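You operate a simulated robot arm through the tools that you are given. There is no shell and no other tool. Be economical: measure what you need, move in short steps, check, and stop when the job is done.

Carry out the task below with a simulated robot arm. There is one attempt and no reset: what you move stays moved.

TASK
Read the green cube's code under the lit magnifier and stand the cube in that compartment.
Fine: park the magnifier and switch its lamp off.

It is judged by the outcome, as a careful person would: the job done as asked, and still so three seconds after it is handed in. It fails if anything else is knocked over, pushed out of place, dropped, spilled or broken.

THE ROBOT
A 6-joint arm with a two-finger parallel gripper, fixed in place. Base frame: the origin is at the foot of the arm, x ahead of it, y to its left, z up; the work surface is at about z = 0. Lengths are in mm, angles in rad, forces in N, time in s.
With the tool pointing down near the work surface it reaches from about 140 to 580 mm from the base axis. Its first joint turns from -1.152 to 1.152 rad. Payload 2.1 kg.
Tool frame: the origin (TCP) lies between the finger pads and is the grasp point; the fingertips stand 30 mm ahead of it; z points along the fingers, y is the line along which they close. The gripper opens to 94 mm. The fingers are 28 mm wide and 10 mm thick; the gripper's body (50 by 96 mm) begins 55 mm behind the TCP.
Orientation is told as [roll, pitch, yaw] about the base's x, y, z axes, in that order, counted from this pose: with the fingers straight down and closing along the base's y, the tool's x points along the base's -x, its y along +y and its z along -z.

THE INTERFACE
- The arm moves only by the tool play_rows. Its argument "deltas" is one flat list of numbers, 6 for each row, row after row: the shift along the tool's x, y, z in units of 300 mm (1.0 is 300 mm), then the turn, a rotation vector about the tool's x, y, z in units of 90 degrees (1.0 is 90 degrees). In form: [tx, ty, tz, ax, ay, az, tx, ty, tz, ax, ay, az, ...]. A call has 1 to 10 rows; each row is the pose to reach, as a shift and turn from the pose commanded when the call began, along the tool's axes at that moment. "grip" is the closure in counts, from 0 (fully open) to 255 (shut), set as the call begins (left out, the last holds). A call with a number of a shift or a turn outside -1 to 1 is refused whole. A row lasts 0.2 s, in which the tool goes at most 50 mm and 0.15 rad; a call with a longer step from one row to the next is refused whole, and so is a gripper value outside its range. A pose out of reach is approached as far as the arm can. The call stops where the force on the tool passes 70 N (or 10 N more than at its start, if that is more) or the arm is blocked; 0.2 s more then pass. The fingers move at their own pace (about 72 mm/s each) and stop on an object; they squeeze with about 27 N. The grip force told is the motor's: it shows also when the fingers shut on nothing. Time passes only in rows, and 0.2 s behind the last, so rows that repeat a pose let the fingers close. It gives the time, the measured TCP pose, the force on the tool (base axes), the opening and the grip force at its end, in the units of the frame above (readings bear some noise).
- Cameras (640 x 400 px; columns grow to the right, rows downward): "scene" is fixed at [64.8, -378.3, 489.7]; the picture's right is [0.70, -0.72, 0.00], its down [-0.38, -0.37, -0.85] and it looks along [0.61, 0.59, -0.53] (base axes); focal length 252 px, centre (320, 200). "wrist" rides on the gripper at [-37, 0, -58] in the tool frame; the picture's right is [0.00, -1.00, 0.00], its down [0.97, 0.00, -0.24] and it looks along [0.24, 0.00, 0.97] (tool axes); focal length 218 px, centre (320, 200).
- snapshot(camera): a new picture of that camera. No time passes.
- point_at(camera, pixels): there is no depth. For up to 12 entries [column, row, z] of the newest picture of that camera ("zoom" is the newest enlarged one), the place [x, y] in the base frame at which the ray of that pixel passes the height z, good to about 2 mm. No time passes.
- enlarge(camera, box): a new picture of the part [left, top, right, bottom] of that camera's present view, enlarged. No time passes.
- finish_job(): hands the job in; it is judged then, once.

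Work in short steps. Measure before you move; look again where a grasp or a placing could have gone wrong, and mend it. You have 80 turns and 54 pictures in all, the two below and enlarged ones among them. Open the gripper and draw the arm clear of the work before you hand the job in, unless the task says otherwise; then end with one line.

The tools are called after ">>>" by a JSON object that holds its "api" and its "payload". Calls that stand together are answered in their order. play_rows: Moves the arm, as the interface text tells. Its arguments: {"type":"object","properties":{"deltas":{"type":"array","items":{"type":"number"}},"grip":{"type":"number"}},"required":["deltas"]} The other tools are called the same way: snapshot (camera) takes a picture; point_at (camera, pixels) gives the place at which the rays of pixels pass given heights; enlarge (camera, box) takes an enlarged picture of a part of a camera's view; finish_job () hands the job in.

At the start:

```text
t: 0.0
position: [361.3, -129.5, 331.5]
tool_rot: [-0.001, -0.003, -0.001]
wrist_force: [-0.3, 0.0, 0.7]
gripper_width: 94.1
grasp_force: 0.2
```

scene: 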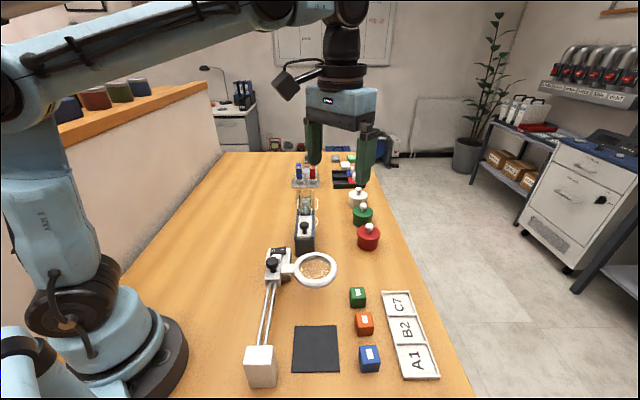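
wrist: 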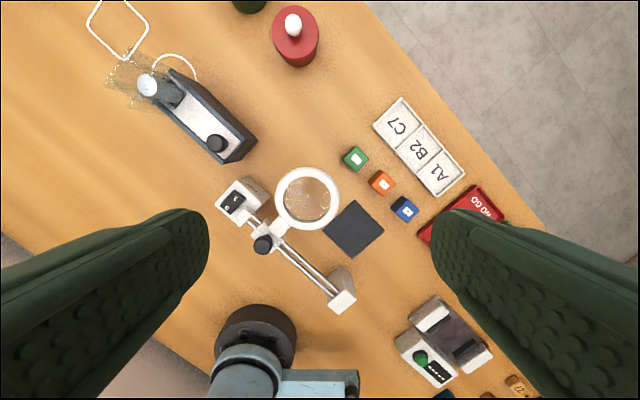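

The pictures show the magnifier (scene ~(315,268)) on a slide, the green cube at (358,297), and the tray at (410,335). I'll enlarge both views for detail.

>>> {"api": "enlarge", "payload": {"camera": "scene", "box": [230, 230, 450, 390]}}

>>> {"api": "enlarge", "payload": {"camera": "wrist", "box": [200, 80, 480, 320]}}

```text
2.50 times, centred on (340, 310) of scene
```

zoom: 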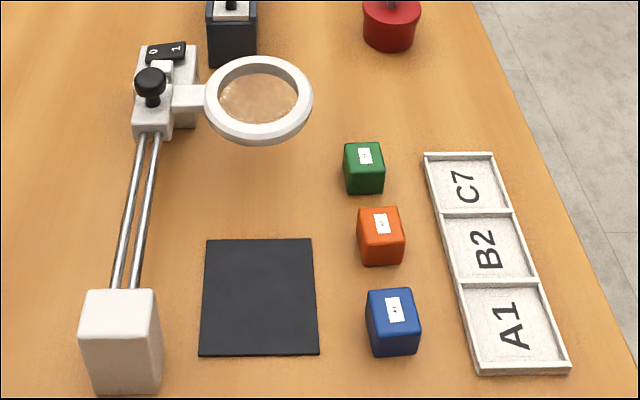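

```text
1.67 times, centred on (340, 200) of wrist
```

zoom: 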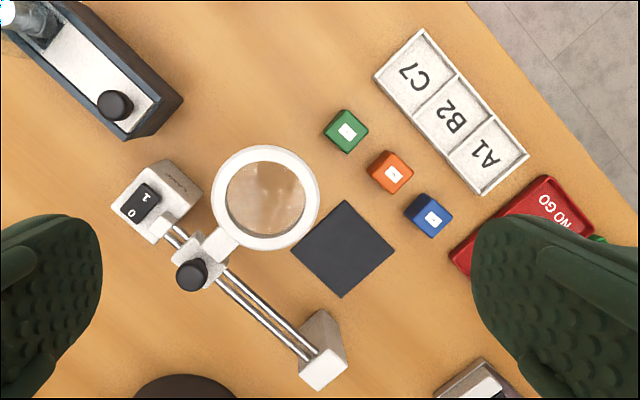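

>>> {"api": "point_at", "payload": {"camera": "zoom", "pixels": [[345, 200, 1], [395, 250, 1], [342, 298, 1], [290, 250, 1], [347, 130, 25], [410, 63, 3], [452, 112, 3], [487, 150, 3], [265, 197, 90], [192, 275, 90], [140, 203, 80], [322, 368, 80]]}}

>>> {"api": "point_at", "payload": {"camera": "scene", "pixels": [[315, 269, 60], [315, 269, 90], [315, 269, 120], [358, 292, 25], [358, 292, 30], [276, 262, 90], [276, 262, 120], [261, 388, 0], [260, 353, 60], [260, 353, 80], [278, 250, 60], [278, 250, 80]]}}

```text
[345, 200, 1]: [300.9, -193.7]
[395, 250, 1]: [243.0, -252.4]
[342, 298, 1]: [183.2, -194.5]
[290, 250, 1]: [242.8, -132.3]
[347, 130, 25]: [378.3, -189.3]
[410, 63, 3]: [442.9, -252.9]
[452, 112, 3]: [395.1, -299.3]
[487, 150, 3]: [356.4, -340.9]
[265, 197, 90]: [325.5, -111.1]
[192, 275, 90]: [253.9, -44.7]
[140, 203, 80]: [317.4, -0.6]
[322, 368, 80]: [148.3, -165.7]
```

```text
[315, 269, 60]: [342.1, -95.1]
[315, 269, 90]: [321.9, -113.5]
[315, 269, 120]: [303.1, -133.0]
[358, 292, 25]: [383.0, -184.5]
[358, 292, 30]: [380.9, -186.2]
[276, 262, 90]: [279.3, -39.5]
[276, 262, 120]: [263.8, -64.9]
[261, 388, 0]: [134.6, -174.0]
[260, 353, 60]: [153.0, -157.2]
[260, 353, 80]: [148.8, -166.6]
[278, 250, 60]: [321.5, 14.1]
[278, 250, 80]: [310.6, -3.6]
```

The green cube is at about (380,-187) and the mat centre at (242,-193). The lens is at (324,-112, z≈88), so sliding it 115 mm along its rail puts it over the mat. I'll move above the cube and yaw -45° so the fingers close along the row of cubes, camera side away from the lens.

>>> {"api": "play_rows", "payload": {"deltas": [-0.01, -0.0325, 0.084, 0, 0, 0.0833, -0.02, -0.065, 0.168, 0, 0, 0.1667, -0.03, -0.0975, 0.252, 0, 0, 0.25, -0.04, -0.13, 0.336, 0, 0, 0.3333, -0.05, -0.1625, 0.42, 0, 0, 0.4167, -0.06, -0.195, 0.503, 0, 0, 0.5], "grip": 106}}

>>> {"api": "snapshot", "payload": {"camera": "wrist"}}

>>> {"api": "enlarge", "payload": {"camera": "scene", "box": [240, 220, 360, 300]}}

```text
t: 1.4
position: [379.1, -187.7, 180.8]
tool_rot: [0.0, 0.002, -0.788]
wrist_force: [-0.6, -0.2, -0.5]
gripper_width: 54.7
grasp_force: 0.1
```

```text
49 pictures are left
```

wrist: 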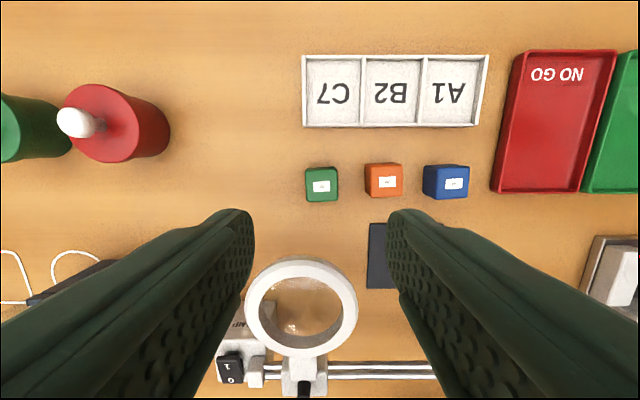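

```text
5.00 times, centred on (300, 260) of scene
```

zoom: 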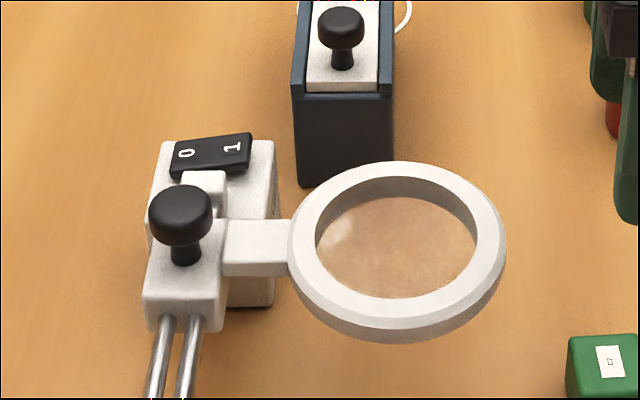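

The cube top is near (321,186). I'll measure it, along with the tray cells and the knob, from this view.

>>> {"api": "enlarge", "payload": {"camera": "wrist", "box": [280, 140, 376, 200]}}

>>> {"api": "point_at", "payload": {"camera": "wrist", "pixels": [[306, 175, 30], [337, 174, 30], [338, 200, 30], [307, 202, 30], [333, 92, 4], [392, 92, 4], [448, 92, 4], [303, 55, 8], [488, 55, 8], [478, 127, 8], [303, 127, 8]]}}

>>> {"api": "point_at", "payload": {"camera": "scene", "pixels": [[276, 302, 100], [276, 302, 110]]}}

```text
6.67 times, centred on (328, 170) of wrist
```

zoom: 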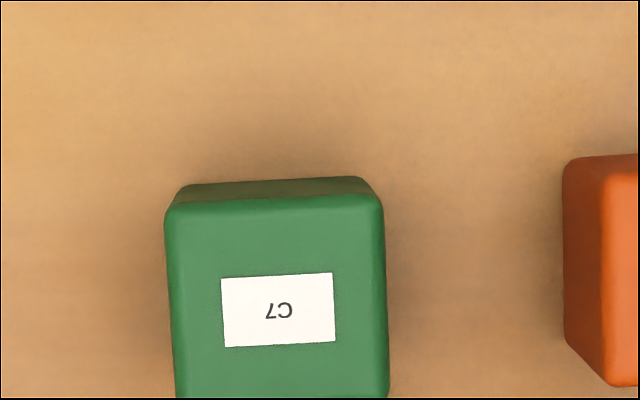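

```text
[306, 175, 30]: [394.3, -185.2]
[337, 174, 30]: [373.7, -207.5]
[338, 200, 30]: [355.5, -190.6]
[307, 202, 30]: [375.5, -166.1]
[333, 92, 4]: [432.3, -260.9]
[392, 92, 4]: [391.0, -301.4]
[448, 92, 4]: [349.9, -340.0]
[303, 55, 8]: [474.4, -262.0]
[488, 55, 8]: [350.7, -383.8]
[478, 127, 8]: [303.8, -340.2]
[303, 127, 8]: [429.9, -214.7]
```

```text
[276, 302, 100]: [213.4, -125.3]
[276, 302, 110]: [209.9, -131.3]
```

>>> {"api": "point_at", "payload": {"camera": "wrist", "pixels": [[305, 171, 30], [337.5, 169.5, 30], [321.3, 186.3, 30], [321.3, 186.3, 34]]}}

>>> {"api": "enlarge", "payload": {"camera": "wrist", "box": [272, 160, 368, 220]}}

```text
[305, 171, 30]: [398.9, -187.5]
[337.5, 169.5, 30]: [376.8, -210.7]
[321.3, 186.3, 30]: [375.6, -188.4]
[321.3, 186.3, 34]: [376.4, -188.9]
```

```text
6.67 times, centred on (320, 190) of wrist
```

zoom: 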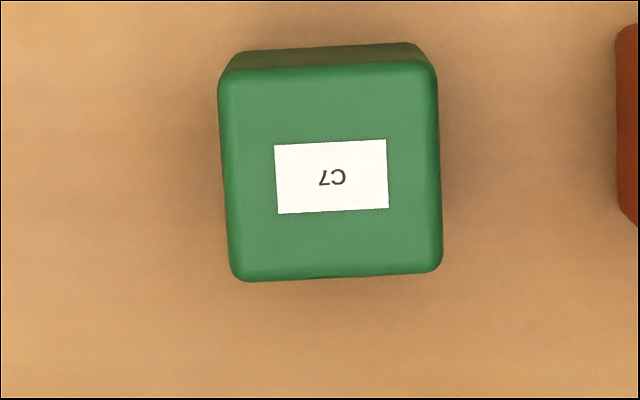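

The label reads "C7" from here already, but I'll confirm it under the lit lens as asked. The cube centre is (376,-188.5) and it measures 30 mm. I'll descend to TCP z=40, fingertips at 10, so they'll later clear the tray walls.

>>> {"api": "play_rows", "payload": {"deltas": [0.0054, -0.009, 0.1, 0, 0, 0, 0.0054, -0.009, 0.2, 0, 0, 0, 0.0054, -0.009, 0.3, 0, 0, 0, 0.0054, -0.009, 0.38, 0, 0, 0, 0.0054, -0.009, 0.43, 0, 0, 0, 0.0054, -0.009, 0.469, 0, 0, 0, 0.0054, -0.009, 0.469, 0, 0, 0]}}

>>> {"api": "enlarge", "payload": {"camera": "scene", "box": [280, 220, 440, 320]}}

```text
t: 3.0
position: [375.6, -190.2, 38.9]
tool_rot: [0.0, -0.001, -0.786]
wrist_force: [0.2, 0.0, -0.2]
gripper_width: 54.8
grasp_force: 0.1
```

```text
4.00 times, centred on (360, 270) of scene
```

zoom: 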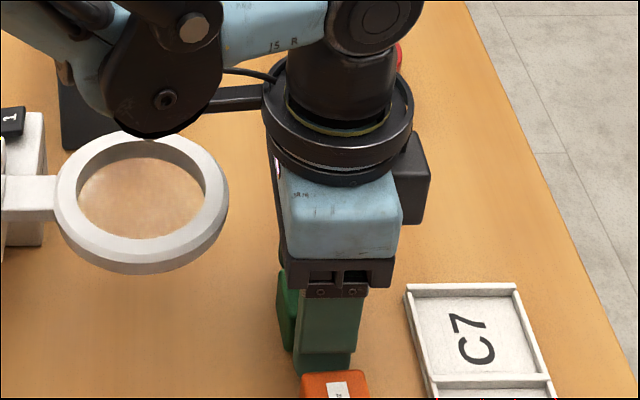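

Positioned around the cube, so I'll close the gripper.

>>> {"api": "play_rows", "payload": {"deltas": [0, 0, 0, 0, 0, 0, 0, 0, 0, 0, 0, 0, 0, 0, 0, 0, 0, 0, 0, 0, 0, 0, 0, 0], "grip": 255}}

>>> {"api": "play_rows", "payload": {"deltas": [0, 0, -0.05, 0, 0, 0, 0, 0, -0.15, 0, 0, 0, 0, 0, -0.25, 0, 0, 0, 0, 0, -0.34, 0, 0, 0]}}

```text
t: 4.0
position: [375.4, -189.9, 41.0]
tool_rot: [-0.002, -0.001, -0.785]
wrist_force: [0.2, 0.0, -0.2]
gripper_width: 30.5
grasp_force: 26.7
```

```text
t: 5.0
position: [375.8, -190.2, 142.4]
tool_rot: [0.0, -0.001, -0.784]
wrist_force: [0.0, -0.2, -0.2]
gripper_width: 30.4
grasp_force: 26.7
```

Cube held (30.4 mm). I'll carry it over the mat centre (242,-193) and look from above first.

>>> {"api": "play_rows", "payload": {"deltas": [0.06, -0.06, 0, 0, 0, 0, 0.12, -0.126, 0, 0, 0, 0, 0.18, -0.19, 0, 0, 0, 0, 0.25, -0.26, 0, 0, 0, 0, 0.308, -0.322, 0, 0, 0, 0, 0.308, -0.322, 0, 0, 0, 0]}}

>>> {"api": "snapshot", "payload": {"camera": "wrist"}}

>>> {"api": "enlarge", "payload": {"camera": "scene", "box": [230, 230, 450, 390]}}

```text
t: 6.4
position: [241.3, -190.8, 141.9]
tool_rot: [0.0, -0.001, -0.785]
wrist_force: [0.7, 0.2, -0.9]
gripper_width: 30.7
grasp_force: 27.2
```

```text
44 pictures are left
```

wrist: 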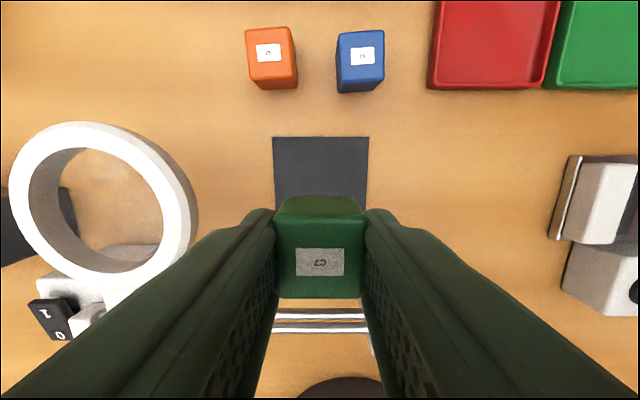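

```text
2.50 times, centred on (340, 310) of scene
```

zoom: 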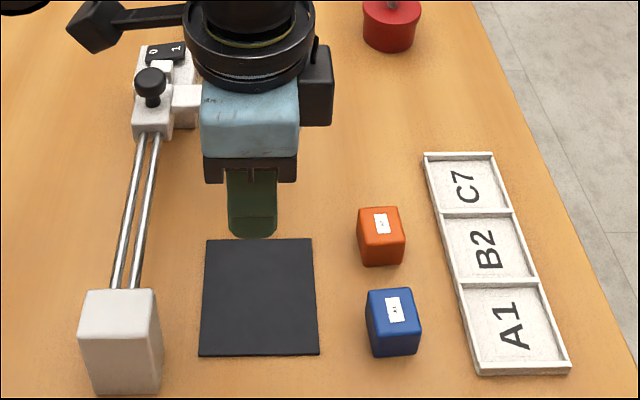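

Over the mat. I'll lower it.

>>> {"api": "play_rows", "payload": {"deltas": [0, 0, 0.1, 0, 0, 0, 0, 0, 0.2, 0, 0, 0, 0, 0, 0.28, 0, 0, 0, 0, 0, 0.315, 0, 0, 0, 0, 0, 0.328, 0, 0, 0, 0, 0, 0.333, 0, 0, 0, 0, 0, 0.333, 0, 0, 0]}}

>>> {"api": "enlarge", "payload": {"camera": "scene", "box": [280, 300, 360, 390]}}

```text
t: 8.0
position: [241.3, -190.9, 41.2]
tool_rot: [0.001, -0.001, -0.786]
wrist_force: [-4.9, -1.0, 27.7]
gripper_width: 30.6
grasp_force: 27.0
```

```text
4.44 times, centred on (320, 345) of scene
```

zoom: 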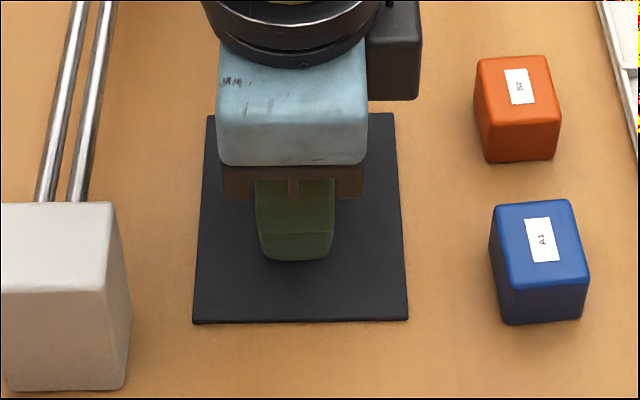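

Contact at 27.7 N, so it's down. I'll ease up 1 mm, open partly and lift clear.

>>> {"api": "play_rows", "payload": {"deltas": [0, 0, -0.004, 0, 0, 0, 0, 0, -0.004, 0, 0, 0, 0, 0, -0.004, 0, 0, 0], "grip": 106}}

>>> {"api": "play_rows", "payload": {"deltas": [0, 0, -0.06, 0, 0, 0, 0, 0, -0.2, 0, 0, 0, 0, 0, -0.35, 0, 0, 0, 0, 0, -0.5, 0, 0, 0]}}

>>> {"api": "snapshot", "payload": {"camera": "wrist"}}

```text
t: 8.8
position: [242.2, -190.9, 43.4]
tool_rot: [0.001, 0.0, -0.787]
wrist_force: [0.5, 0.4, 0.4]
gripper_width: 55.0
grasp_force: 0.1
```

```text
t: 9.8
position: [240.6, -189.2, 195.1]
tool_rot: [0.0, 0.001, -0.785]
wrist_force: [1.0, 0.0, -0.2]
gripper_width: 54.9
grasp_force: 0.1
```

```text
41 pictures are left
```

wrist: 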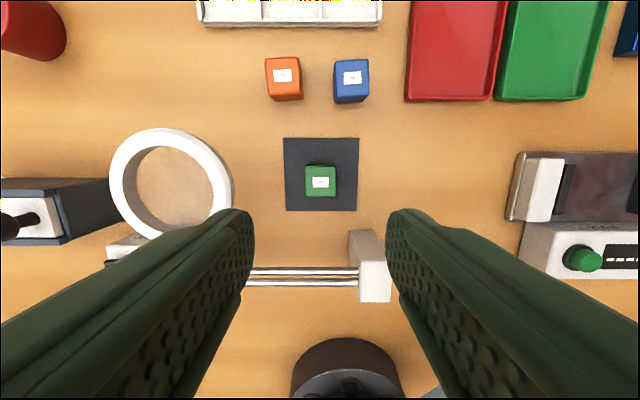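

The cube is centred on the mat at (320,181). Next I'll go above the magnifier knob to measure it.

>>> {"api": "play_rows", "payload": {"deltas": [0.05, 0.07, -0.117, 0, 0, 0, 0.1, 0.15, -0.117, 0, 0, 0, 0.16, 0.23, -0.117, 0, 0, 0, 0.22, 0.31, -0.117, 0, 0, 0, 0.266, 0.381, -0.117, 0, 0, 0, 0.266, 0.381, -0.117, 0, 0, 0]}}

>>> {"api": "snapshot", "payload": {"camera": "wrist"}}

>>> {"api": "enlarge", "payload": {"camera": "scene", "box": [240, 220, 360, 300]}}

```text
t: 11.2
position: [267.6, -56.8, 228.3]
tool_rot: [0.0, -0.001, -0.786]
wrist_force: [0.3, 0.5, -0.3]
gripper_width: 54.9
grasp_force: 0.1
```

```text
40 pictures are left
```

wrist: 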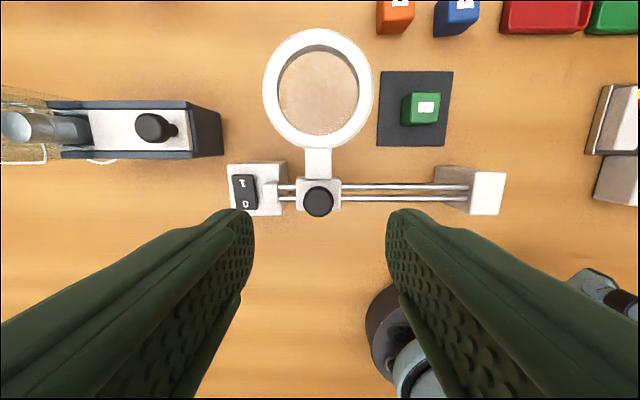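

```text
5.00 times, centred on (300, 260) of scene
```

zoom: 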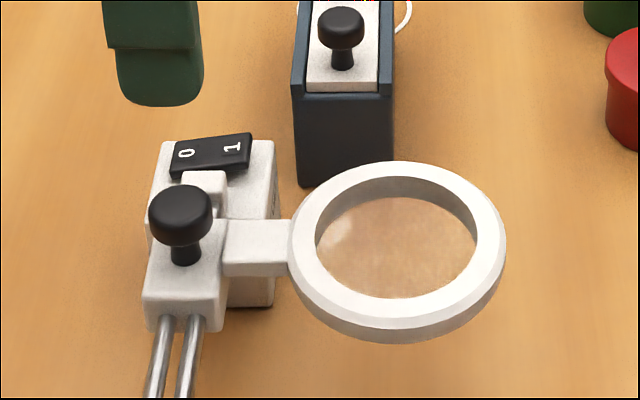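

>>> {"api": "enlarge", "payload": {"camera": "wrist", "box": [220, 140, 348, 220]}}

>>> {"api": "point_at", "payload": {"camera": "wrist", "pixels": [[318, 201, 90], [318, 201, 100], [318, 201, 110], [319, 94, 88], [243, 183, 70], [245, 205, 70], [243, 183, 80], [245, 205, 80], [427, 109, 31]]}}

>>> {"api": "point_at", "payload": {"camera": "scene", "pixels": [[276, 261, 90], [276, 261, 100], [276, 261, 110], [283.5, 251, 70], [283.5, 251, 80]]}}

```text
5.00 times, centred on (284, 180) of wrist
```

zoom: 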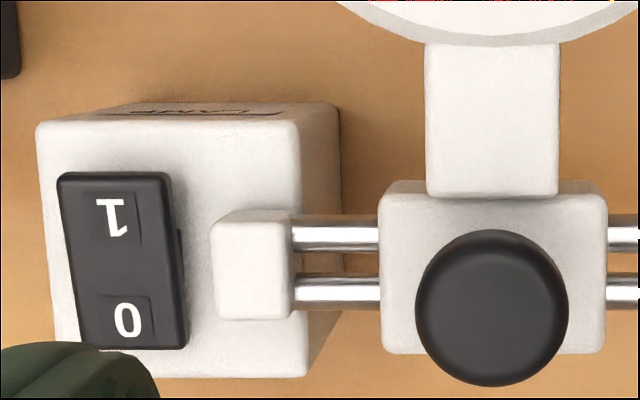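

```text
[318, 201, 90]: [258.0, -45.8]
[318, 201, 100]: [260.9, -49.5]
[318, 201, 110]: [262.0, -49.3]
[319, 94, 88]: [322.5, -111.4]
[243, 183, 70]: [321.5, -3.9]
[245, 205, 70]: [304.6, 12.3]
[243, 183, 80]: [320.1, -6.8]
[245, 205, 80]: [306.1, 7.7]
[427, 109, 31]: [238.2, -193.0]
```

```text
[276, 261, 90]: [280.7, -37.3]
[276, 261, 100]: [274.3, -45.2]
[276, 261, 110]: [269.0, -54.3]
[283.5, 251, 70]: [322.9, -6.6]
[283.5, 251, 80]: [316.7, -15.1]
```

The knob (cap ~24 mm) is at about (262,-50) with its top near z≈110, and the lens arm sits lower. I'll descend to TCP z=125 around it, fingers on either side along the rail.

>>> {"api": "play_rows", "payload": {"deltas": [0.03, 0.0035, 0.08, 0, 0, 0, 0.03, 0.0035, 0.16, 0, 0, 0, 0.03, 0.0035, 0.24, 0, 0, 0, 0.03, 0.0035, 0.3, 0, 0, 0, 0.03, 0.0035, 0.344, 0, 0, 0, 0.03, 0.0035, 0.344, 0, 0, 0]}}

>>> {"api": "snapshot", "payload": {"camera": "wrist"}}

>>> {"api": "enlarge", "payload": {"camera": "scene", "box": [240, 220, 360, 300]}}

```text
t: 12.6
position: [261.2, -46.4, 125.1]
tool_rot: [0.001, 0.0, -0.785]
wrist_force: [0.1, -0.9, 0.4]
gripper_width: 54.9
grasp_force: 0.1
```

```text
37 pictures are left
```

wrist: 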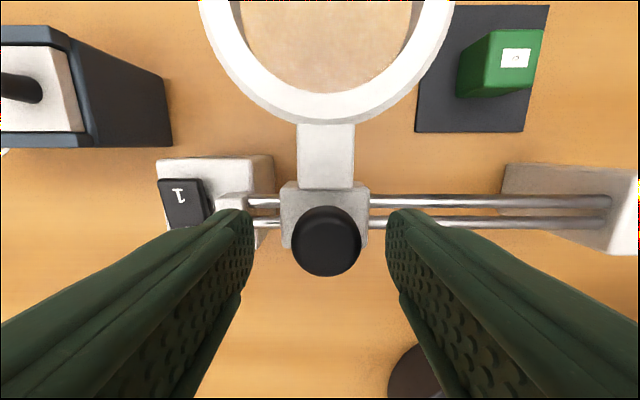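

```text
5.00 times, centred on (300, 260) of scene
```

zoom: 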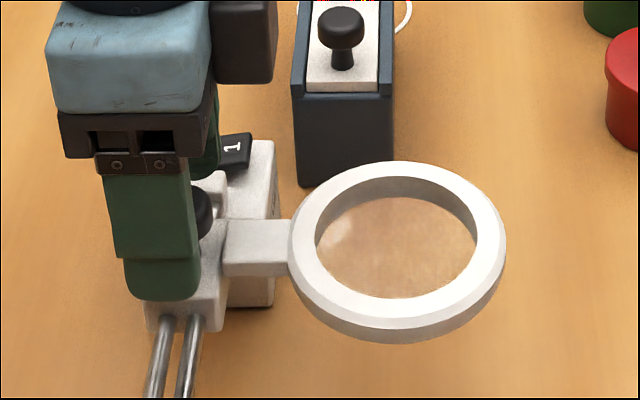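

The knob sits centred between the fingers (326,241). I'll close on it.

>>> {"api": "play_rows", "payload": {"deltas": [0, -0.006, 0, 0, 0, 0, 0, -0.006, 0, 0, 0, 0, 0, -0.006, 0, 0, 0, 0, 0, -0.006, 0, 0, 0, 0], "grip": 255}}

>>> {"api": "play_rows", "payload": {"deltas": [0, -0.02, 0, 0, 0, 0, 0, -0.04, 0, 0, 0, 0, 0, -0.06, 0, 0, 0, 0, 0, -0.08, 0, 0, 0, 0, 0, -0.1, 0, 0, 0, 0]}}

>>> {"api": "snapshot", "payload": {"camera": "scene"}}

```text
t: 13.6
position: [259.6, -48.0, 123.9]
tool_rot: [0.001, -0.002, -0.784]
wrist_force: [0.0, -3.3, -7.9]
gripper_width: 24.8
grasp_force: 45.0
```

```text
t: 14.8
position: [239.3, -70.0, 124.9]
tool_rot: [-0.001, 0.002, -0.785]
wrist_force: [-8.3, 9.1, 34.5]
gripper_width: 24.9
grasp_force: 45.3
```

```text
35 pictures are left
```

scene: 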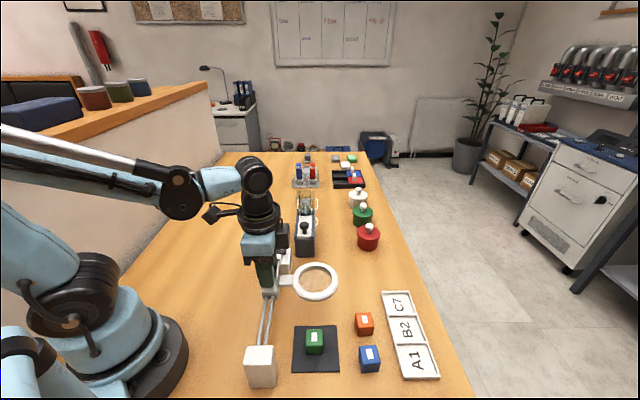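

It slides (lens now at (316,281) in scene), but with some side and vertical load. I'll relax those by about 1 mm and continue.

>>> {"api": "play_rows", "payload": {"deltas": [0.003, -0.02, -0.004, 0, 0, 0, 0.004, -0.05, -0.004, 0, 0, 0, 0.004, -0.08, -0.004, 0, 0, 0, 0.005, -0.11, -0.004, 0, 0, 0, 0.006, -0.14, -0.004, 0, 0, 0]}}

```text
t: 16.0
position: [209.2, -98.3, 125.9]
tool_rot: [0.003, -0.006, -0.785]
wrist_force: [15.7, -15.1, -36.8]
gripper_width: 25.1
grasp_force: 45.2
```

Over-corrected, so I'll go back about half and continue.

>>> {"api": "play_rows", "payload": {"deltas": [-0.004, -0.02, 0.002, 0, 0, 0, -0.004, -0.05, 0.002, 0, 0, 0, -0.004, -0.08, 0.002, 0, 0, 0, -0.004, -0.11, 0.002, 0, 0, 0, -0.004, -0.13, 0.002, 0, 0, 0, -0.004, -0.13, 0.002, 0, 0, 0]}}

>>> {"api": "enlarge", "payload": {"camera": "scene", "box": [230, 260, 390, 390]}}

>>> {"api": "snapshot", "payload": {"camera": "wrist"}}

```text
t: 17.4
position: [180.4, -127.1, 126.2]
tool_rot: [0.001, 0.002, -0.786]
wrist_force: [2.9, -2.6, 11.1]
gripper_width: 25.0
grasp_force: 44.9
```

```text
3.08 times, centred on (310, 325) of scene
```

zoom: 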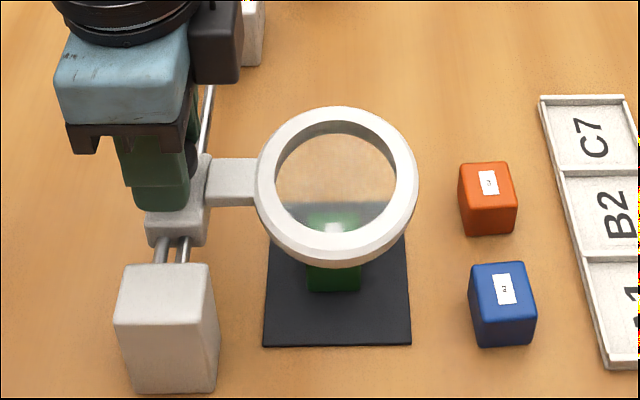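

```text
33 pictures are left
```

wrist: 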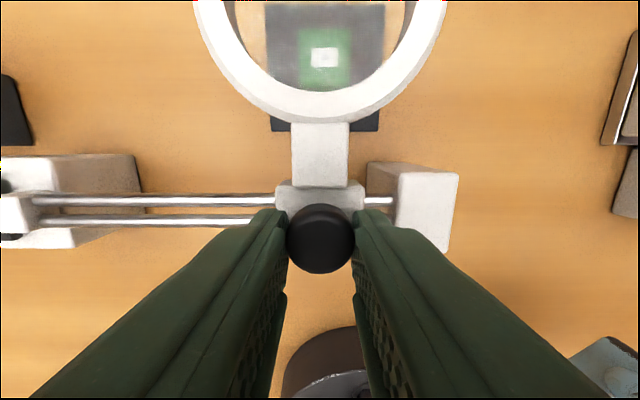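

The lens is over the cube, though the unlit view is washed out. I'll release the knob, lift, and go above the lamp switch.

>>> {"api": "play_rows", "payload": {"deltas": [0, 0, 0, 0, 0, 0, 0, 0, 0, 0, 0, 0, 0, 0, -0.08, 0, 0, 0, 0, 0, -0.16, 0, 0, 0, 0, 0, -0.22, 0, 0, 0], "grip": 106}}

>>> {"api": "play_rows", "payload": {"deltas": [-0.01, 0.1, 0, 0, 0, 0, -0.02, 0.2, 0, 0, 0, 0, -0.03, 0.3, 0, 0, 0, 0, -0.04, 0.42, 0, 0, 0, 0, -0.045, 0.53, 0, 0, 0, 0, -0.05, 0.61, 0, 0, 0, 0, -0.05, 0.61, 0, 0, 0, 0], "grip": 255}}

>>> {"api": "enlarge", "payload": {"camera": "wrist", "box": [240, 100, 400, 200]}}

>>> {"api": "enlarge", "payload": {"camera": "scene", "box": [250, 220, 370, 300]}}

```text
t: 18.6
position: [179.1, -126.2, 191.0]
tool_rot: [0.0, 0.002, -0.785]
wrist_force: [0.7, 0.0, -0.9]
gripper_width: 55.0
grasp_force: 0.0
```

```text
t: 20.2
position: [320.4, -5.3, 191.6]
tool_rot: [0.001, 0.001, -0.785]
wrist_force: [0.2, -0.1, 0.0]
gripper_width: 0.0
grasp_force: 27.0
```

```text
4.00 times, centred on (320, 150) of wrist
```

zoom: 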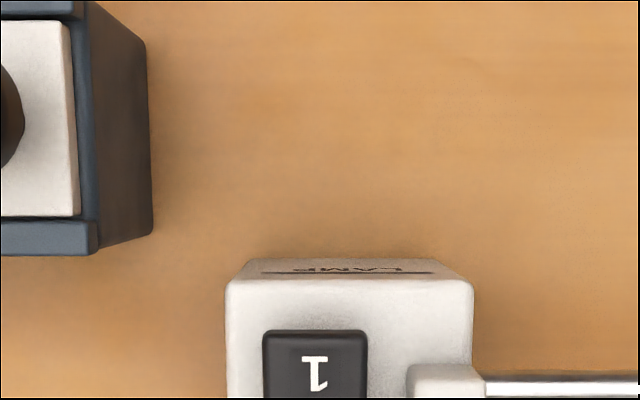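

```text
5.00 times, centred on (310, 260) of scene
```

zoom: 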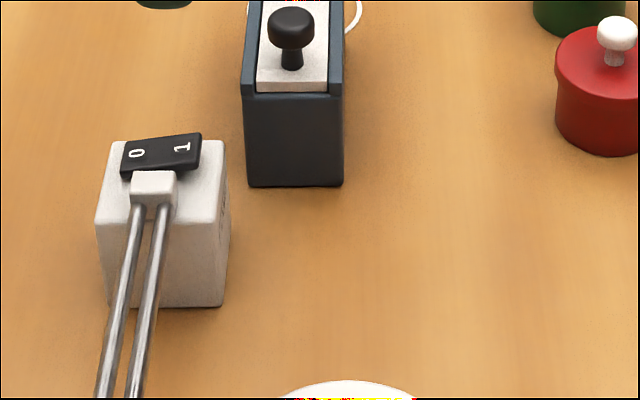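

>>> {"api": "point_at", "payload": {"camera": "wrist", "pixels": [[318.5, 193.2, 70], [318.5, 193.2, 80], [318.5, 193.2, 90], [319, 182.5, 80], [318, 170.5, 80]]}}

>>> {"api": "point_at", "payload": {"camera": "scene", "pixels": [[282.4, 249.2, 70], [282.4, 249.2, 80], [282.4, 249.2, 90], [273, 250.6, 70], [273, 250.6, 80], [273, 250.6, 90]]}}

>>> {"api": "snapshot", "payload": {"camera": "wrist"}}

```text
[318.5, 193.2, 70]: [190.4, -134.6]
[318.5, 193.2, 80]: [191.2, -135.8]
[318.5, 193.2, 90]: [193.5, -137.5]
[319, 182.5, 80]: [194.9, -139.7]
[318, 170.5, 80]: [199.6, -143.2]
```

```text
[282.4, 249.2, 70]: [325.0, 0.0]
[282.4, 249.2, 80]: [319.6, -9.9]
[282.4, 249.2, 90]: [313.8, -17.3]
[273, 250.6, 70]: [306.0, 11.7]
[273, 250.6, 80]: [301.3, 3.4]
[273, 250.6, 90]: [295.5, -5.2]
```

```text
30 pictures are left
```

wrist: 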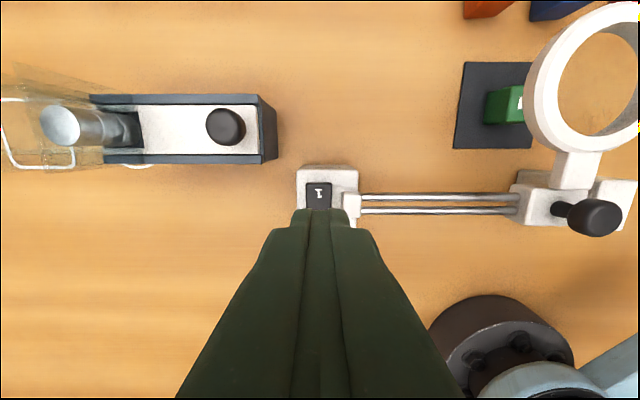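

>>> {"api": "point_at", "payload": {"camera": "wrist", "pixels": [[318.5, 193.2, 70], [318.5, 193.2, 80], [318.5, 193.2, 90], [319, 182.5, 80], [318, 170.5, 80]]}}

```text
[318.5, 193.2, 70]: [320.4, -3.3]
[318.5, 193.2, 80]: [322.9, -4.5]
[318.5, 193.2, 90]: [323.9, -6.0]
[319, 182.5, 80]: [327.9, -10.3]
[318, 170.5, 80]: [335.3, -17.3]
```

The "1" side is at about (322,-5, z≈75), with the rocker's outer end ~8 mm further. I'll bring the closed fingertips just above its outer half.

>>> {"api": "play_rows", "payload": {"deltas": [-0.0257, 0.004, 0.08, 0, 0, 0, -0.0257, 0.004, 0.16, 0, 0, 0, -0.0257, 0.004, 0.22, 0, 0, 0, -0.0257, 0.004, 0.262, 0, 0, 0, -0.0257, 0.004, 0.262, 0, 0, 0]}}

>>> {"api": "enlarge", "payload": {"camera": "scene", "box": [250, 220, 330, 280]}}

>>> {"api": "enlarge", "payload": {"camera": "wrist", "box": [240, 150, 400, 250]}}

```text
t: 21.4
position: [326.3, -11.1, 112.2]
tool_rot: [0.001, 0.0, -0.784]
wrist_force: [1.0, 0.2, -0.8]
gripper_width: 0.2
grasp_force: 26.9
```

```text
6.67 times, centred on (290, 250) of scene
```

zoom: 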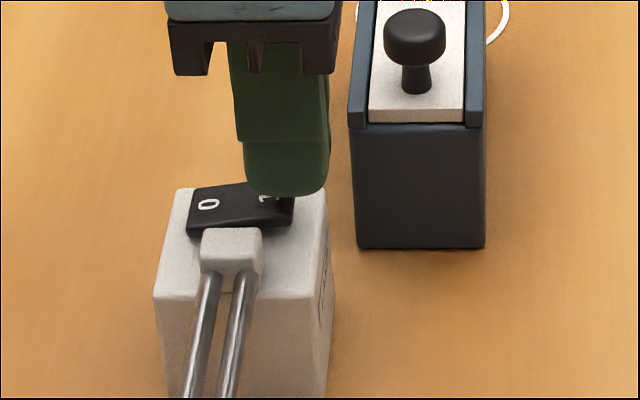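

```text
4.00 times, centred on (320, 200) of wrist
```

zoom: 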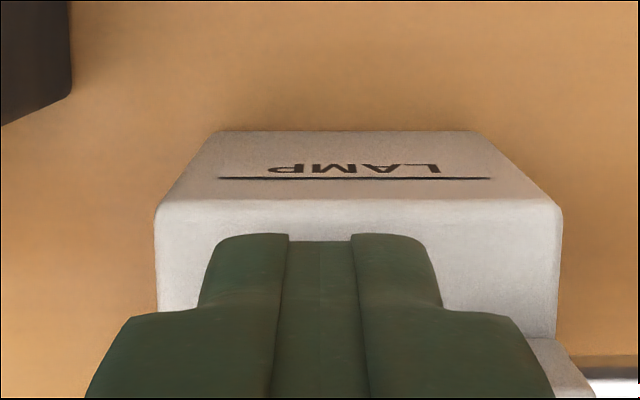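

The fingertips are right over the "1" half, so I'll press down gently.

>>> {"api": "play_rows", "payload": {"deltas": [0, 0, 0.008, 0, 0, 0, 0, 0, 0.014, 0, 0, 0, 0, 0, 0.02, 0, 0, 0, 0, 0, 0.024, 0, 0, 0, 0, 0, 0.028, 0, 0, 0]}}

>>> {"api": "enlarge", "payload": {"camera": "scene", "box": [250, 220, 330, 280]}}

```text
t: 22.6
position: [327.3, -12.7, 104.8]
tool_rot: [0.0, 0.0, -0.784]
wrist_force: [0.5, 0.0, -0.4]
gripper_width: 0.1
grasp_force: 27.4
```

```text
6.67 times, centred on (290, 250) of scene
```

zoom: 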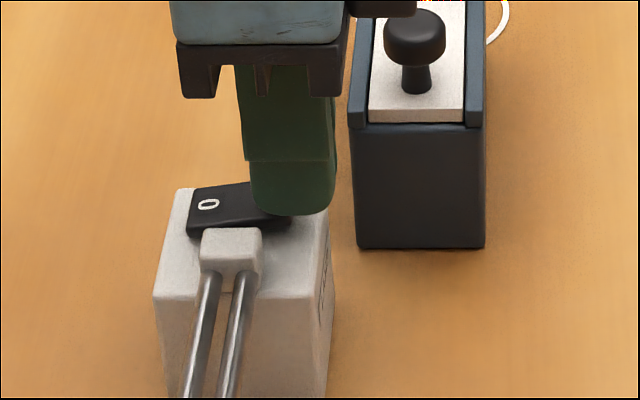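

No contact yet. I'll go down further in small steps with a 2 mm shift inward.

>>> {"api": "play_rows", "payload": {"deltas": [0.007, 0, 0.005, 0, 0, 0, 0.007, 0, 0.01, 0, 0, 0, 0.007, 0, 0.014, 0, 0, 0, 0.007, 0, 0.018, 0, 0, 0]}}

>>> {"api": "enlarge", "payload": {"camera": "scene", "box": [250, 220, 330, 280]}}

```text
t: 23.8
position: [326.6, -11.1, 100.7]
tool_rot: [-0.002, 0.003, -0.785]
wrist_force: [-1.0, 0.6, 11.8]
gripper_width: 0.1
grasp_force: 26.9
stopped in row 4: the force on the tool passed its limit (the readings are from after the stop); the commanded pose is now the measured one
```

```text
6.67 times, centred on (290, 250) of scene
```

zoom: 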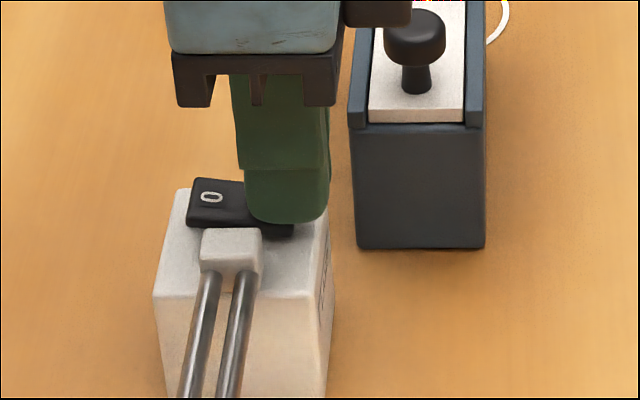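

The rocker has flipped, with the 0 side now raised. I'll lift and check the lens.

>>> {"api": "play_rows", "payload": {"deltas": [0, 0, -0.05, 0, 0, 0, 0, 0, -0.15, 0, 0, 0, 0, 0, -0.25, 0, 0, 0, 0, 0, -0.35, 0, 0, 0]}}

>>> {"api": "snapshot", "payload": {"camera": "scene"}}

>>> {"api": "enlarge", "payload": {"camera": "scene", "box": [285, 280, 365, 350]}}

```text
t: 24.8
position: [326.3, -10.3, 205.1]
tool_rot: [0.0, 0.004, -0.785]
wrist_force: [-0.4, -0.1, 0.0]
gripper_width: 0.0
grasp_force: 27.2
```

```text
25 pictures are left
```

scene: 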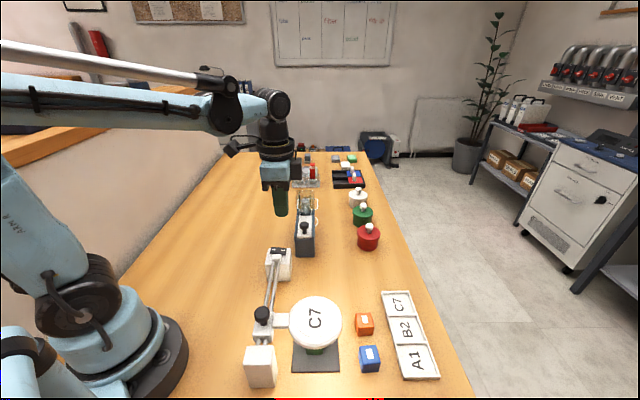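

```text
5.71 times, centred on (325, 315) of scene
```

zoom: 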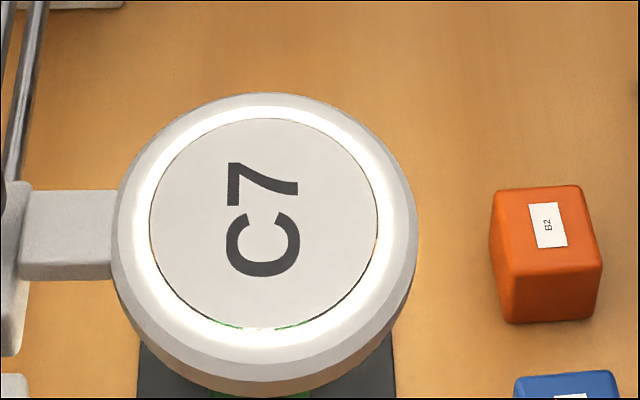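

The lit lens clearly shows C7. Now I'll switch off, moving the closed fingertips above the "0" half (mirrored position).

>>> {"api": "play_rows", "payload": {"deltas": [0.06, 0.0035, 0, 0, 0, 0, 0.123, 0.0035, 0, 0, 0, 0, 0.123, 0.0035, 0.1, 0, 0, 0, 0.123, 0.0035, 0.2, 0, 0, 0, 0.123, 0.0035, 0.27, 0, 0, 0, 0.123, 0.0035, 0.31, 0, 0, 0, 0.123, 0.0035, 0.31, 0, 0, 0]}}

>>> {"api": "enlarge", "payload": {"camera": "scene", "box": [250, 220, 330, 280]}}

```text
t: 26.4
position: [300.0, 15.8, 110.2]
tool_rot: [0.0, 0.004, -0.786]
wrist_force: [0.7, 0.2, 0.1]
gripper_width: 0.0
grasp_force: 26.9
```

```text
6.67 times, centred on (290, 250) of scene
```

zoom: 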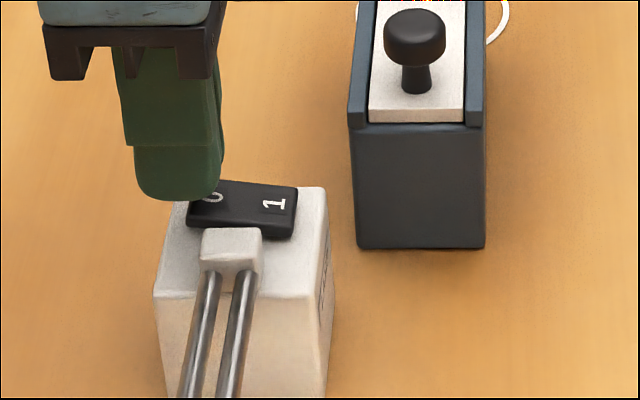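

Over the "0" end. I'll press down in small steps.

>>> {"api": "play_rows", "payload": {"deltas": [0, 0, 0.008, 0, 0, 0, 0, 0, 0.014, 0, 0, 0, 0, 0, 0.02, 0, 0, 0, 0, 0, 0.025, 0, 0, 0, 0, 0, 0.029, 0, 0, 0, 0, 0, 0.032, 0, 0, 0]}}

>>> {"api": "enlarge", "payload": {"camera": "scene", "box": [240, 220, 380, 350]}}

```text
t: 27.8
position: [300.0, 14.6, 101.7]
tool_rot: [-0.001, 0.002, -0.785]
wrist_force: [0.1, 1.1, 0.9]
gripper_width: 0.2
grasp_force: 26.8
```

```text
3.08 times, centred on (310, 285) of scene
```

zoom: 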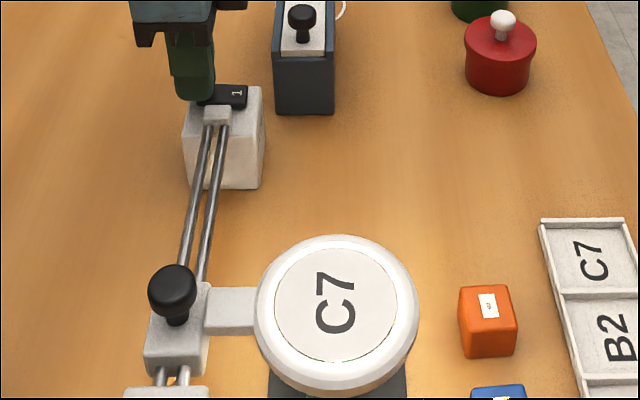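

>>> {"api": "play_rows", "payload": {"deltas": [0, 0, 0.004, 0, 0, 0, 0, 0, 0.008, 0, 0, 0, 0, 0, 0.011, 0, 0, 0]}}

>>> {"api": "enlarge", "payload": {"camera": "scene", "box": [240, 220, 380, 350]}}

```text
t: 28.8
position: [299.1, 14.5, 100.4]
tool_rot: [-0.004, 0.005, -0.785]
wrist_force: [-1.2, 1.1, 15.5]
gripper_width: 0.0
grasp_force: 27.2
stopped in row 3: the force on the tool passed its limit (the readings are from after the stop); the commanded pose is now the measured one
```

```text
3.08 times, centred on (310, 285) of scene
```

zoom: 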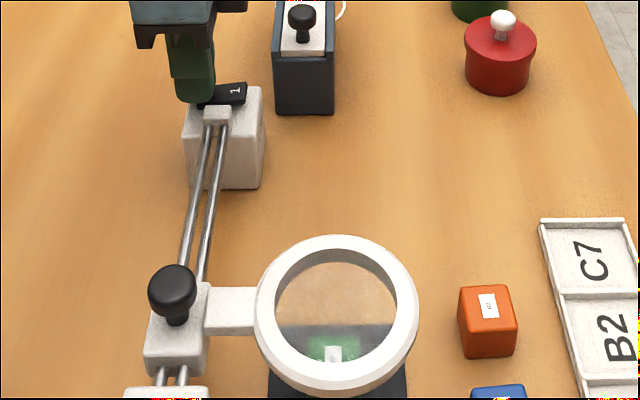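

The lamp is off. I'll lift and return above the knob (180.4,-127).

>>> {"api": "play_rows", "payload": {"deltas": [0, 0, -0.1, 0, 0, 0, 0, 0, -0.2, 0, 0, 0, 0, 0, -0.3, 0, 0, 0, -0.01, -0.1, -0.3, 0, 0, 0, -0.02, -0.22, -0.3, 0, 0, 0, -0.03, -0.34, -0.3, 0, 0, 0, -0.04, -0.46, -0.3, 0, 0, 0, -0.05, -0.56, -0.3, 0, 0, 0, -0.054, -0.613, -0.3, 0, 0, 0, -0.054, -0.613, -0.3, 0, 0, 0], "grip": 106}}

>>> {"api": "snapshot", "payload": {"camera": "wrist"}}

```text
t: 30.9
position: [181.9, -128.8, 189.4]
tool_rot: [-0.004, 0.007, -0.785]
wrist_force: [-0.7, 0.0, 1.1]
gripper_width: 55.2
grasp_force: 0.0
```

```text
20 pictures are left
```

wrist: 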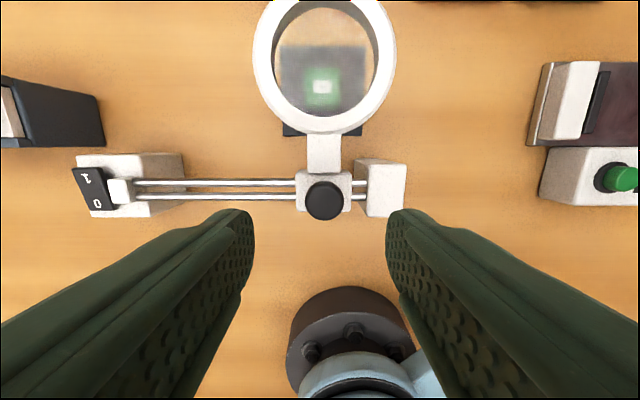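

Knob is at (325,201), nearly centred. I'll descend and grip it.

>>> {"api": "play_rows", "payload": {"deltas": [0.006, -0.004, 0.08, 0, 0, 0, 0.006, -0.004, 0.15, 0, 0, 0, 0.006, -0.004, 0.19, 0, 0, 0, 0.006, -0.004, 0.211, 0, 0, 0, 0.006, -0.004, 0.211, 0, 0, 0]}}

>>> {"api": "play_rows", "payload": {"deltas": [0, 0, 0, 0, 0, 0, 0, 0, 0, 0, 0, 0, 0, 0, 0, 0, 0, 0, 0, 0, 0, 0, 0, 0], "grip": 255}}

```text
t: 32.1
position: [180.3, -126.3, 128.4]
tool_rot: [-0.003, 0.006, -0.785]
wrist_force: [-0.5, 0.3, 0.5]
gripper_width: 54.7
grasp_force: 0.1
```

```text
t: 33.1
position: [180.2, -126.2, 127.0]
tool_rot: [-0.004, 0.006, -0.784]
wrist_force: [-1.0, -1.7, -3.7]
gripper_width: 24.8
grasp_force: 45.1
```

Knob gripped. I'll slide back toward the far end in stages.

>>> {"api": "play_rows", "payload": {"deltas": [0, 0.03, 0, 0, 0, 0, 0, 0.06, 0, 0, 0, 0, 0, 0.09, 0, 0, 0, 0, 0, 0.12, 0, 0, 0, 0, 0, 0.15, 0, 0, 0, 0]}}

```text
t: 34.4
position: [211.4, -94.7, 126.9]
tool_rot: [-0.004, 0.004, -0.786]
wrist_force: [3.9, -4.7, 1.0]
gripper_width: 25.1
grasp_force: 44.5
```

>>> {"api": "play_rows", "payload": {"deltas": [0, 0.03, 0, 0, 0, 0, -0.001, 0.06, 0, 0, 0, 0, -0.001, 0.09, 0, 0, 0, 0, -0.001, 0.12, 0, 0, 0, 0, -0.002, 0.15, 0, 0, 0, 0]}}

```text
t: 35.5
position: [243.0, -62.9, 127.3]
tool_rot: [-0.004, 0.006, -0.785]
wrist_force: [-0.7, -1.6, -12.6]
gripper_width: 25.3
grasp_force: 44.9
```

Almost back. I'll go 24 mm more to the original spot, then creep on to see whether there's an end stop.

>>> {"api": "play_rows", "payload": {"deltas": [0, 0.02, 0.001, 0, 0, 0, 0, 0.04, 0.001, 0, 0, 0, 0, 0.06, 0.001, 0, 0, 0, 0, 0.075, 0.001, 0, 0, 0, 0, 0.075, 0.001, 0, 0, 0]}}

>>> {"api": "play_rows", "payload": {"deltas": [0, 0.005, 0, 0, 0, 0, 0, 0.01, 0, 0, 0, 0, 0, 0.015, 0, 0, 0, 0, 0, 0.02, 0, 0, 0, 0]}}

>>> {"api": "snapshot", "payload": {"camera": "wrist"}}

```text
t: 36.8
position: [258.4, -45.9, 126.6]
tool_rot: [-0.002, 0.009, -0.785]
wrist_force: [-14.1, 8.3, 23.1]
gripper_width: 25.2
grasp_force: 45.2
```

```text
t: 37.8
position: [259.5, -45.6, 126.8]
tool_rot: [-0.022, 0.005, -0.791]
wrist_force: [-38.4, -34.3, 45.5]
gripper_width: 25.3
grasp_force: 45.3
```

```text
19 pictures are left
```

wrist: 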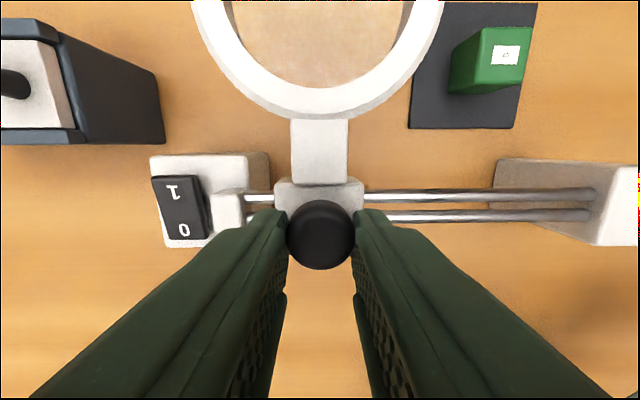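

There's an end stop right at the original position (along-rail force ~50 N, no more movement), so it's parked. I'll relax the push and release.

>>> {"api": "play_rows", "payload": {"deltas": [0, -0.013, 0, 0, 0, 0, 0, -0.013, 0, 0, 0, 0]}}

>>> {"api": "play_rows", "payload": {"deltas": [0, 0, 0, 0, 0, 0, 0, 0, 0, 0, 0, 0, 0, 0, -0.1, 0, 0, 0, 0, 0, -0.2, 0, 0, 0, 0, 0, -0.25, 0, 0, 0], "grip": 106}}

>>> {"api": "snapshot", "payload": {"camera": "wrist"}}

```text
t: 38.4
position: [259.9, -45.7, 125.7]
tool_rot: [-0.014, 0.005, -0.785]
wrist_force: [-23.6, -20.9, 24.3]
gripper_width: 24.9
grasp_force: 44.8
```

```text
t: 39.5
position: [260.3, -45.1, 202.3]
tool_rot: [-0.003, 0.006, -0.785]
wrist_force: [1.0, 0.0, -0.2]
gripper_width: 55.1
grasp_force: 0.1
```

```text
18 pictures are left
```

wrist: 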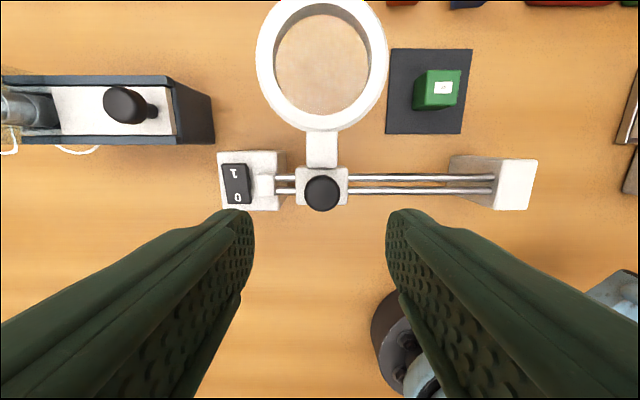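

Parked and off. I'll go above the cube on the mat.

>>> {"api": "play_rows", "payload": {"deltas": [-0.05, -0.065, 0, 0, 0, 0, -0.1, -0.13, 0, 0, 0, 0, -0.15, -0.195, 0, 0, 0, 0, -0.2, -0.26, 0, 0, 0, 0, -0.25, -0.325, 0, 0, 0, 0, -0.3, -0.388, 0, 0, 0, 0, -0.3, -0.388, 0, 0, 0, 0]}}

>>> {"api": "snapshot", "payload": {"camera": "wrist"}}

>>> {"api": "point_at", "payload": {"camera": "wrist", "pixels": [[320, 181, 31]]}}

```text
t: 41.1
position: [241.5, -190.7, 202.0]
tool_rot: [-0.005, 0.004, -0.786]
wrist_force: [-1.0, 0.3, -0.4]
gripper_width: 54.9
grasp_force: 0.0
```

```text
17 pictures are left
```

wrist: 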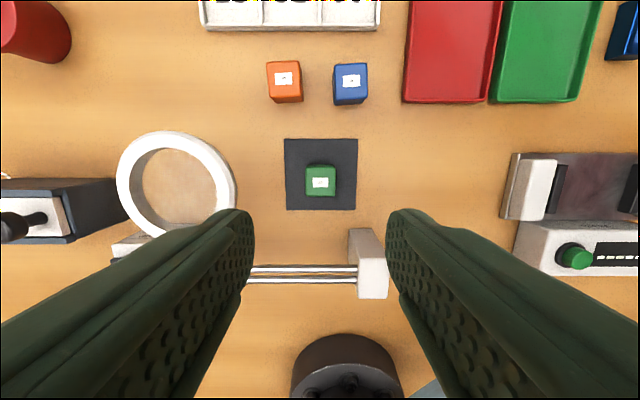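

```text
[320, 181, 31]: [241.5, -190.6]
```

Aligned. I'll descend, grip and lift.

>>> {"api": "play_rows", "payload": {"deltas": [0, 0, 0.12, 0, 0, 0, 0, 0, 0.24, 0, 0, 0, 0, 0, 0.36, 0, 0, 0, 0, 0, 0.46, 0, 0, 0, 0, 0, 0.51, 0, 0, 0, 0, 0, 0.53, 0, 0, 0, 0, 0, 0.53, 0, 0, 0]}}

>>> {"api": "play_rows", "payload": {"deltas": [0, 0, 0, 0, 0, 0, 0, 0, 0, 0, 0, 0, 0, 0, 0, 0, 0, 0, 0, 0, 0, 0, 0, 0], "grip": 255}}

>>> {"api": "play_rows", "payload": {"deltas": [0, 0, -0.05, 0, 0, 0, 0, 0, -0.15, 0, 0, 0, 0, 0, -0.25, 0, 0, 0, 0, 0, -0.36, 0, 0, 0, 0, 0, -0.36, 0, 0, 0]}}

```text
t: 42.8
position: [241.8, -191.1, 43.0]
tool_rot: [-0.003, 0.005, -0.785]
wrist_force: [-0.5, 0.7, 0.1]
gripper_width: 55.0
grasp_force: 0.0
```

```text
t: 43.8
position: [242.0, -191.2, 42.6]
tool_rot: [-0.005, 0.004, -0.785]
wrist_force: [-0.1, -0.1, -1.3]
gripper_width: 30.4
grasp_force: 27.4
```

```text
t: 45.0
position: [241.6, -190.6, 149.5]
tool_rot: [-0.003, 0.004, -0.785]
wrist_force: [0.2, 0.0, -0.3]
gripper_width: 30.6
grasp_force: 26.8
```

Cube held. I'll carry it above the C7 cell, measured centre about (432,-259).

>>> {"api": "play_rows", "payload": {"deltas": [-0.087, 0.041, 0, 0, 0, 0, -0.174, 0.082, 0, 0, 0, 0, -0.261, 0.123, 0, 0, 0, 0, -0.348, 0.164, 0, 0, 0, 0, -0.435, 0.205, 0, 0, 0, 0, -0.522, 0.246, 0, 0, 0, 0, -0.61, 0.2876, 0, 0, 0, 0, -0.61, 0.2876, 0, 0, 0, 0]}}

>>> {"api": "snapshot", "payload": {"camera": "wrist"}}

>>> {"api": "snapshot", "payload": {"camera": "scene"}}

```text
t: 46.8
position: [433.0, -261.7, 149.4]
tool_rot: [-0.005, 0.006, -0.785]
wrist_force: [-0.8, -0.5, 0.5]
gripper_width: 30.8
grasp_force: 27.0
```

```text
16 pictures are left
```

wrist: 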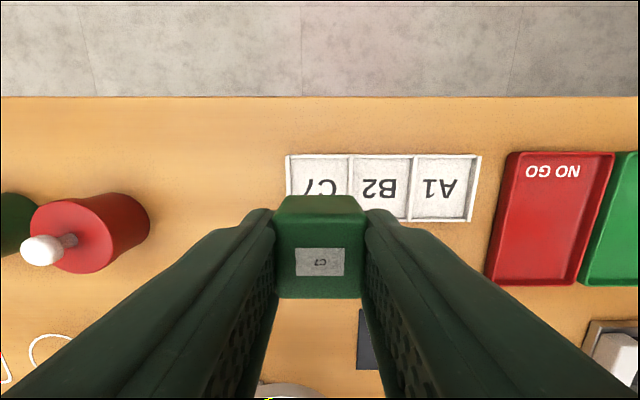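

```text
15 pictures are left
```

scene: 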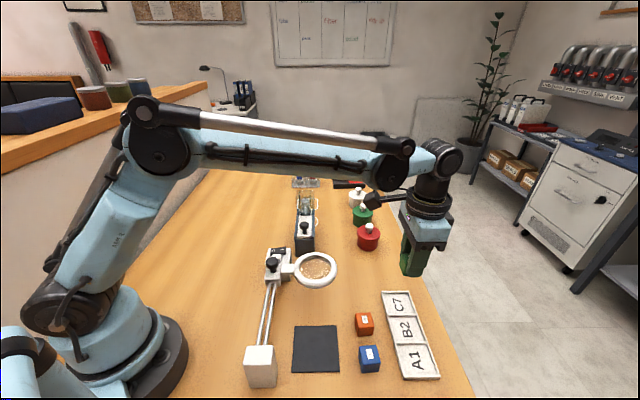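

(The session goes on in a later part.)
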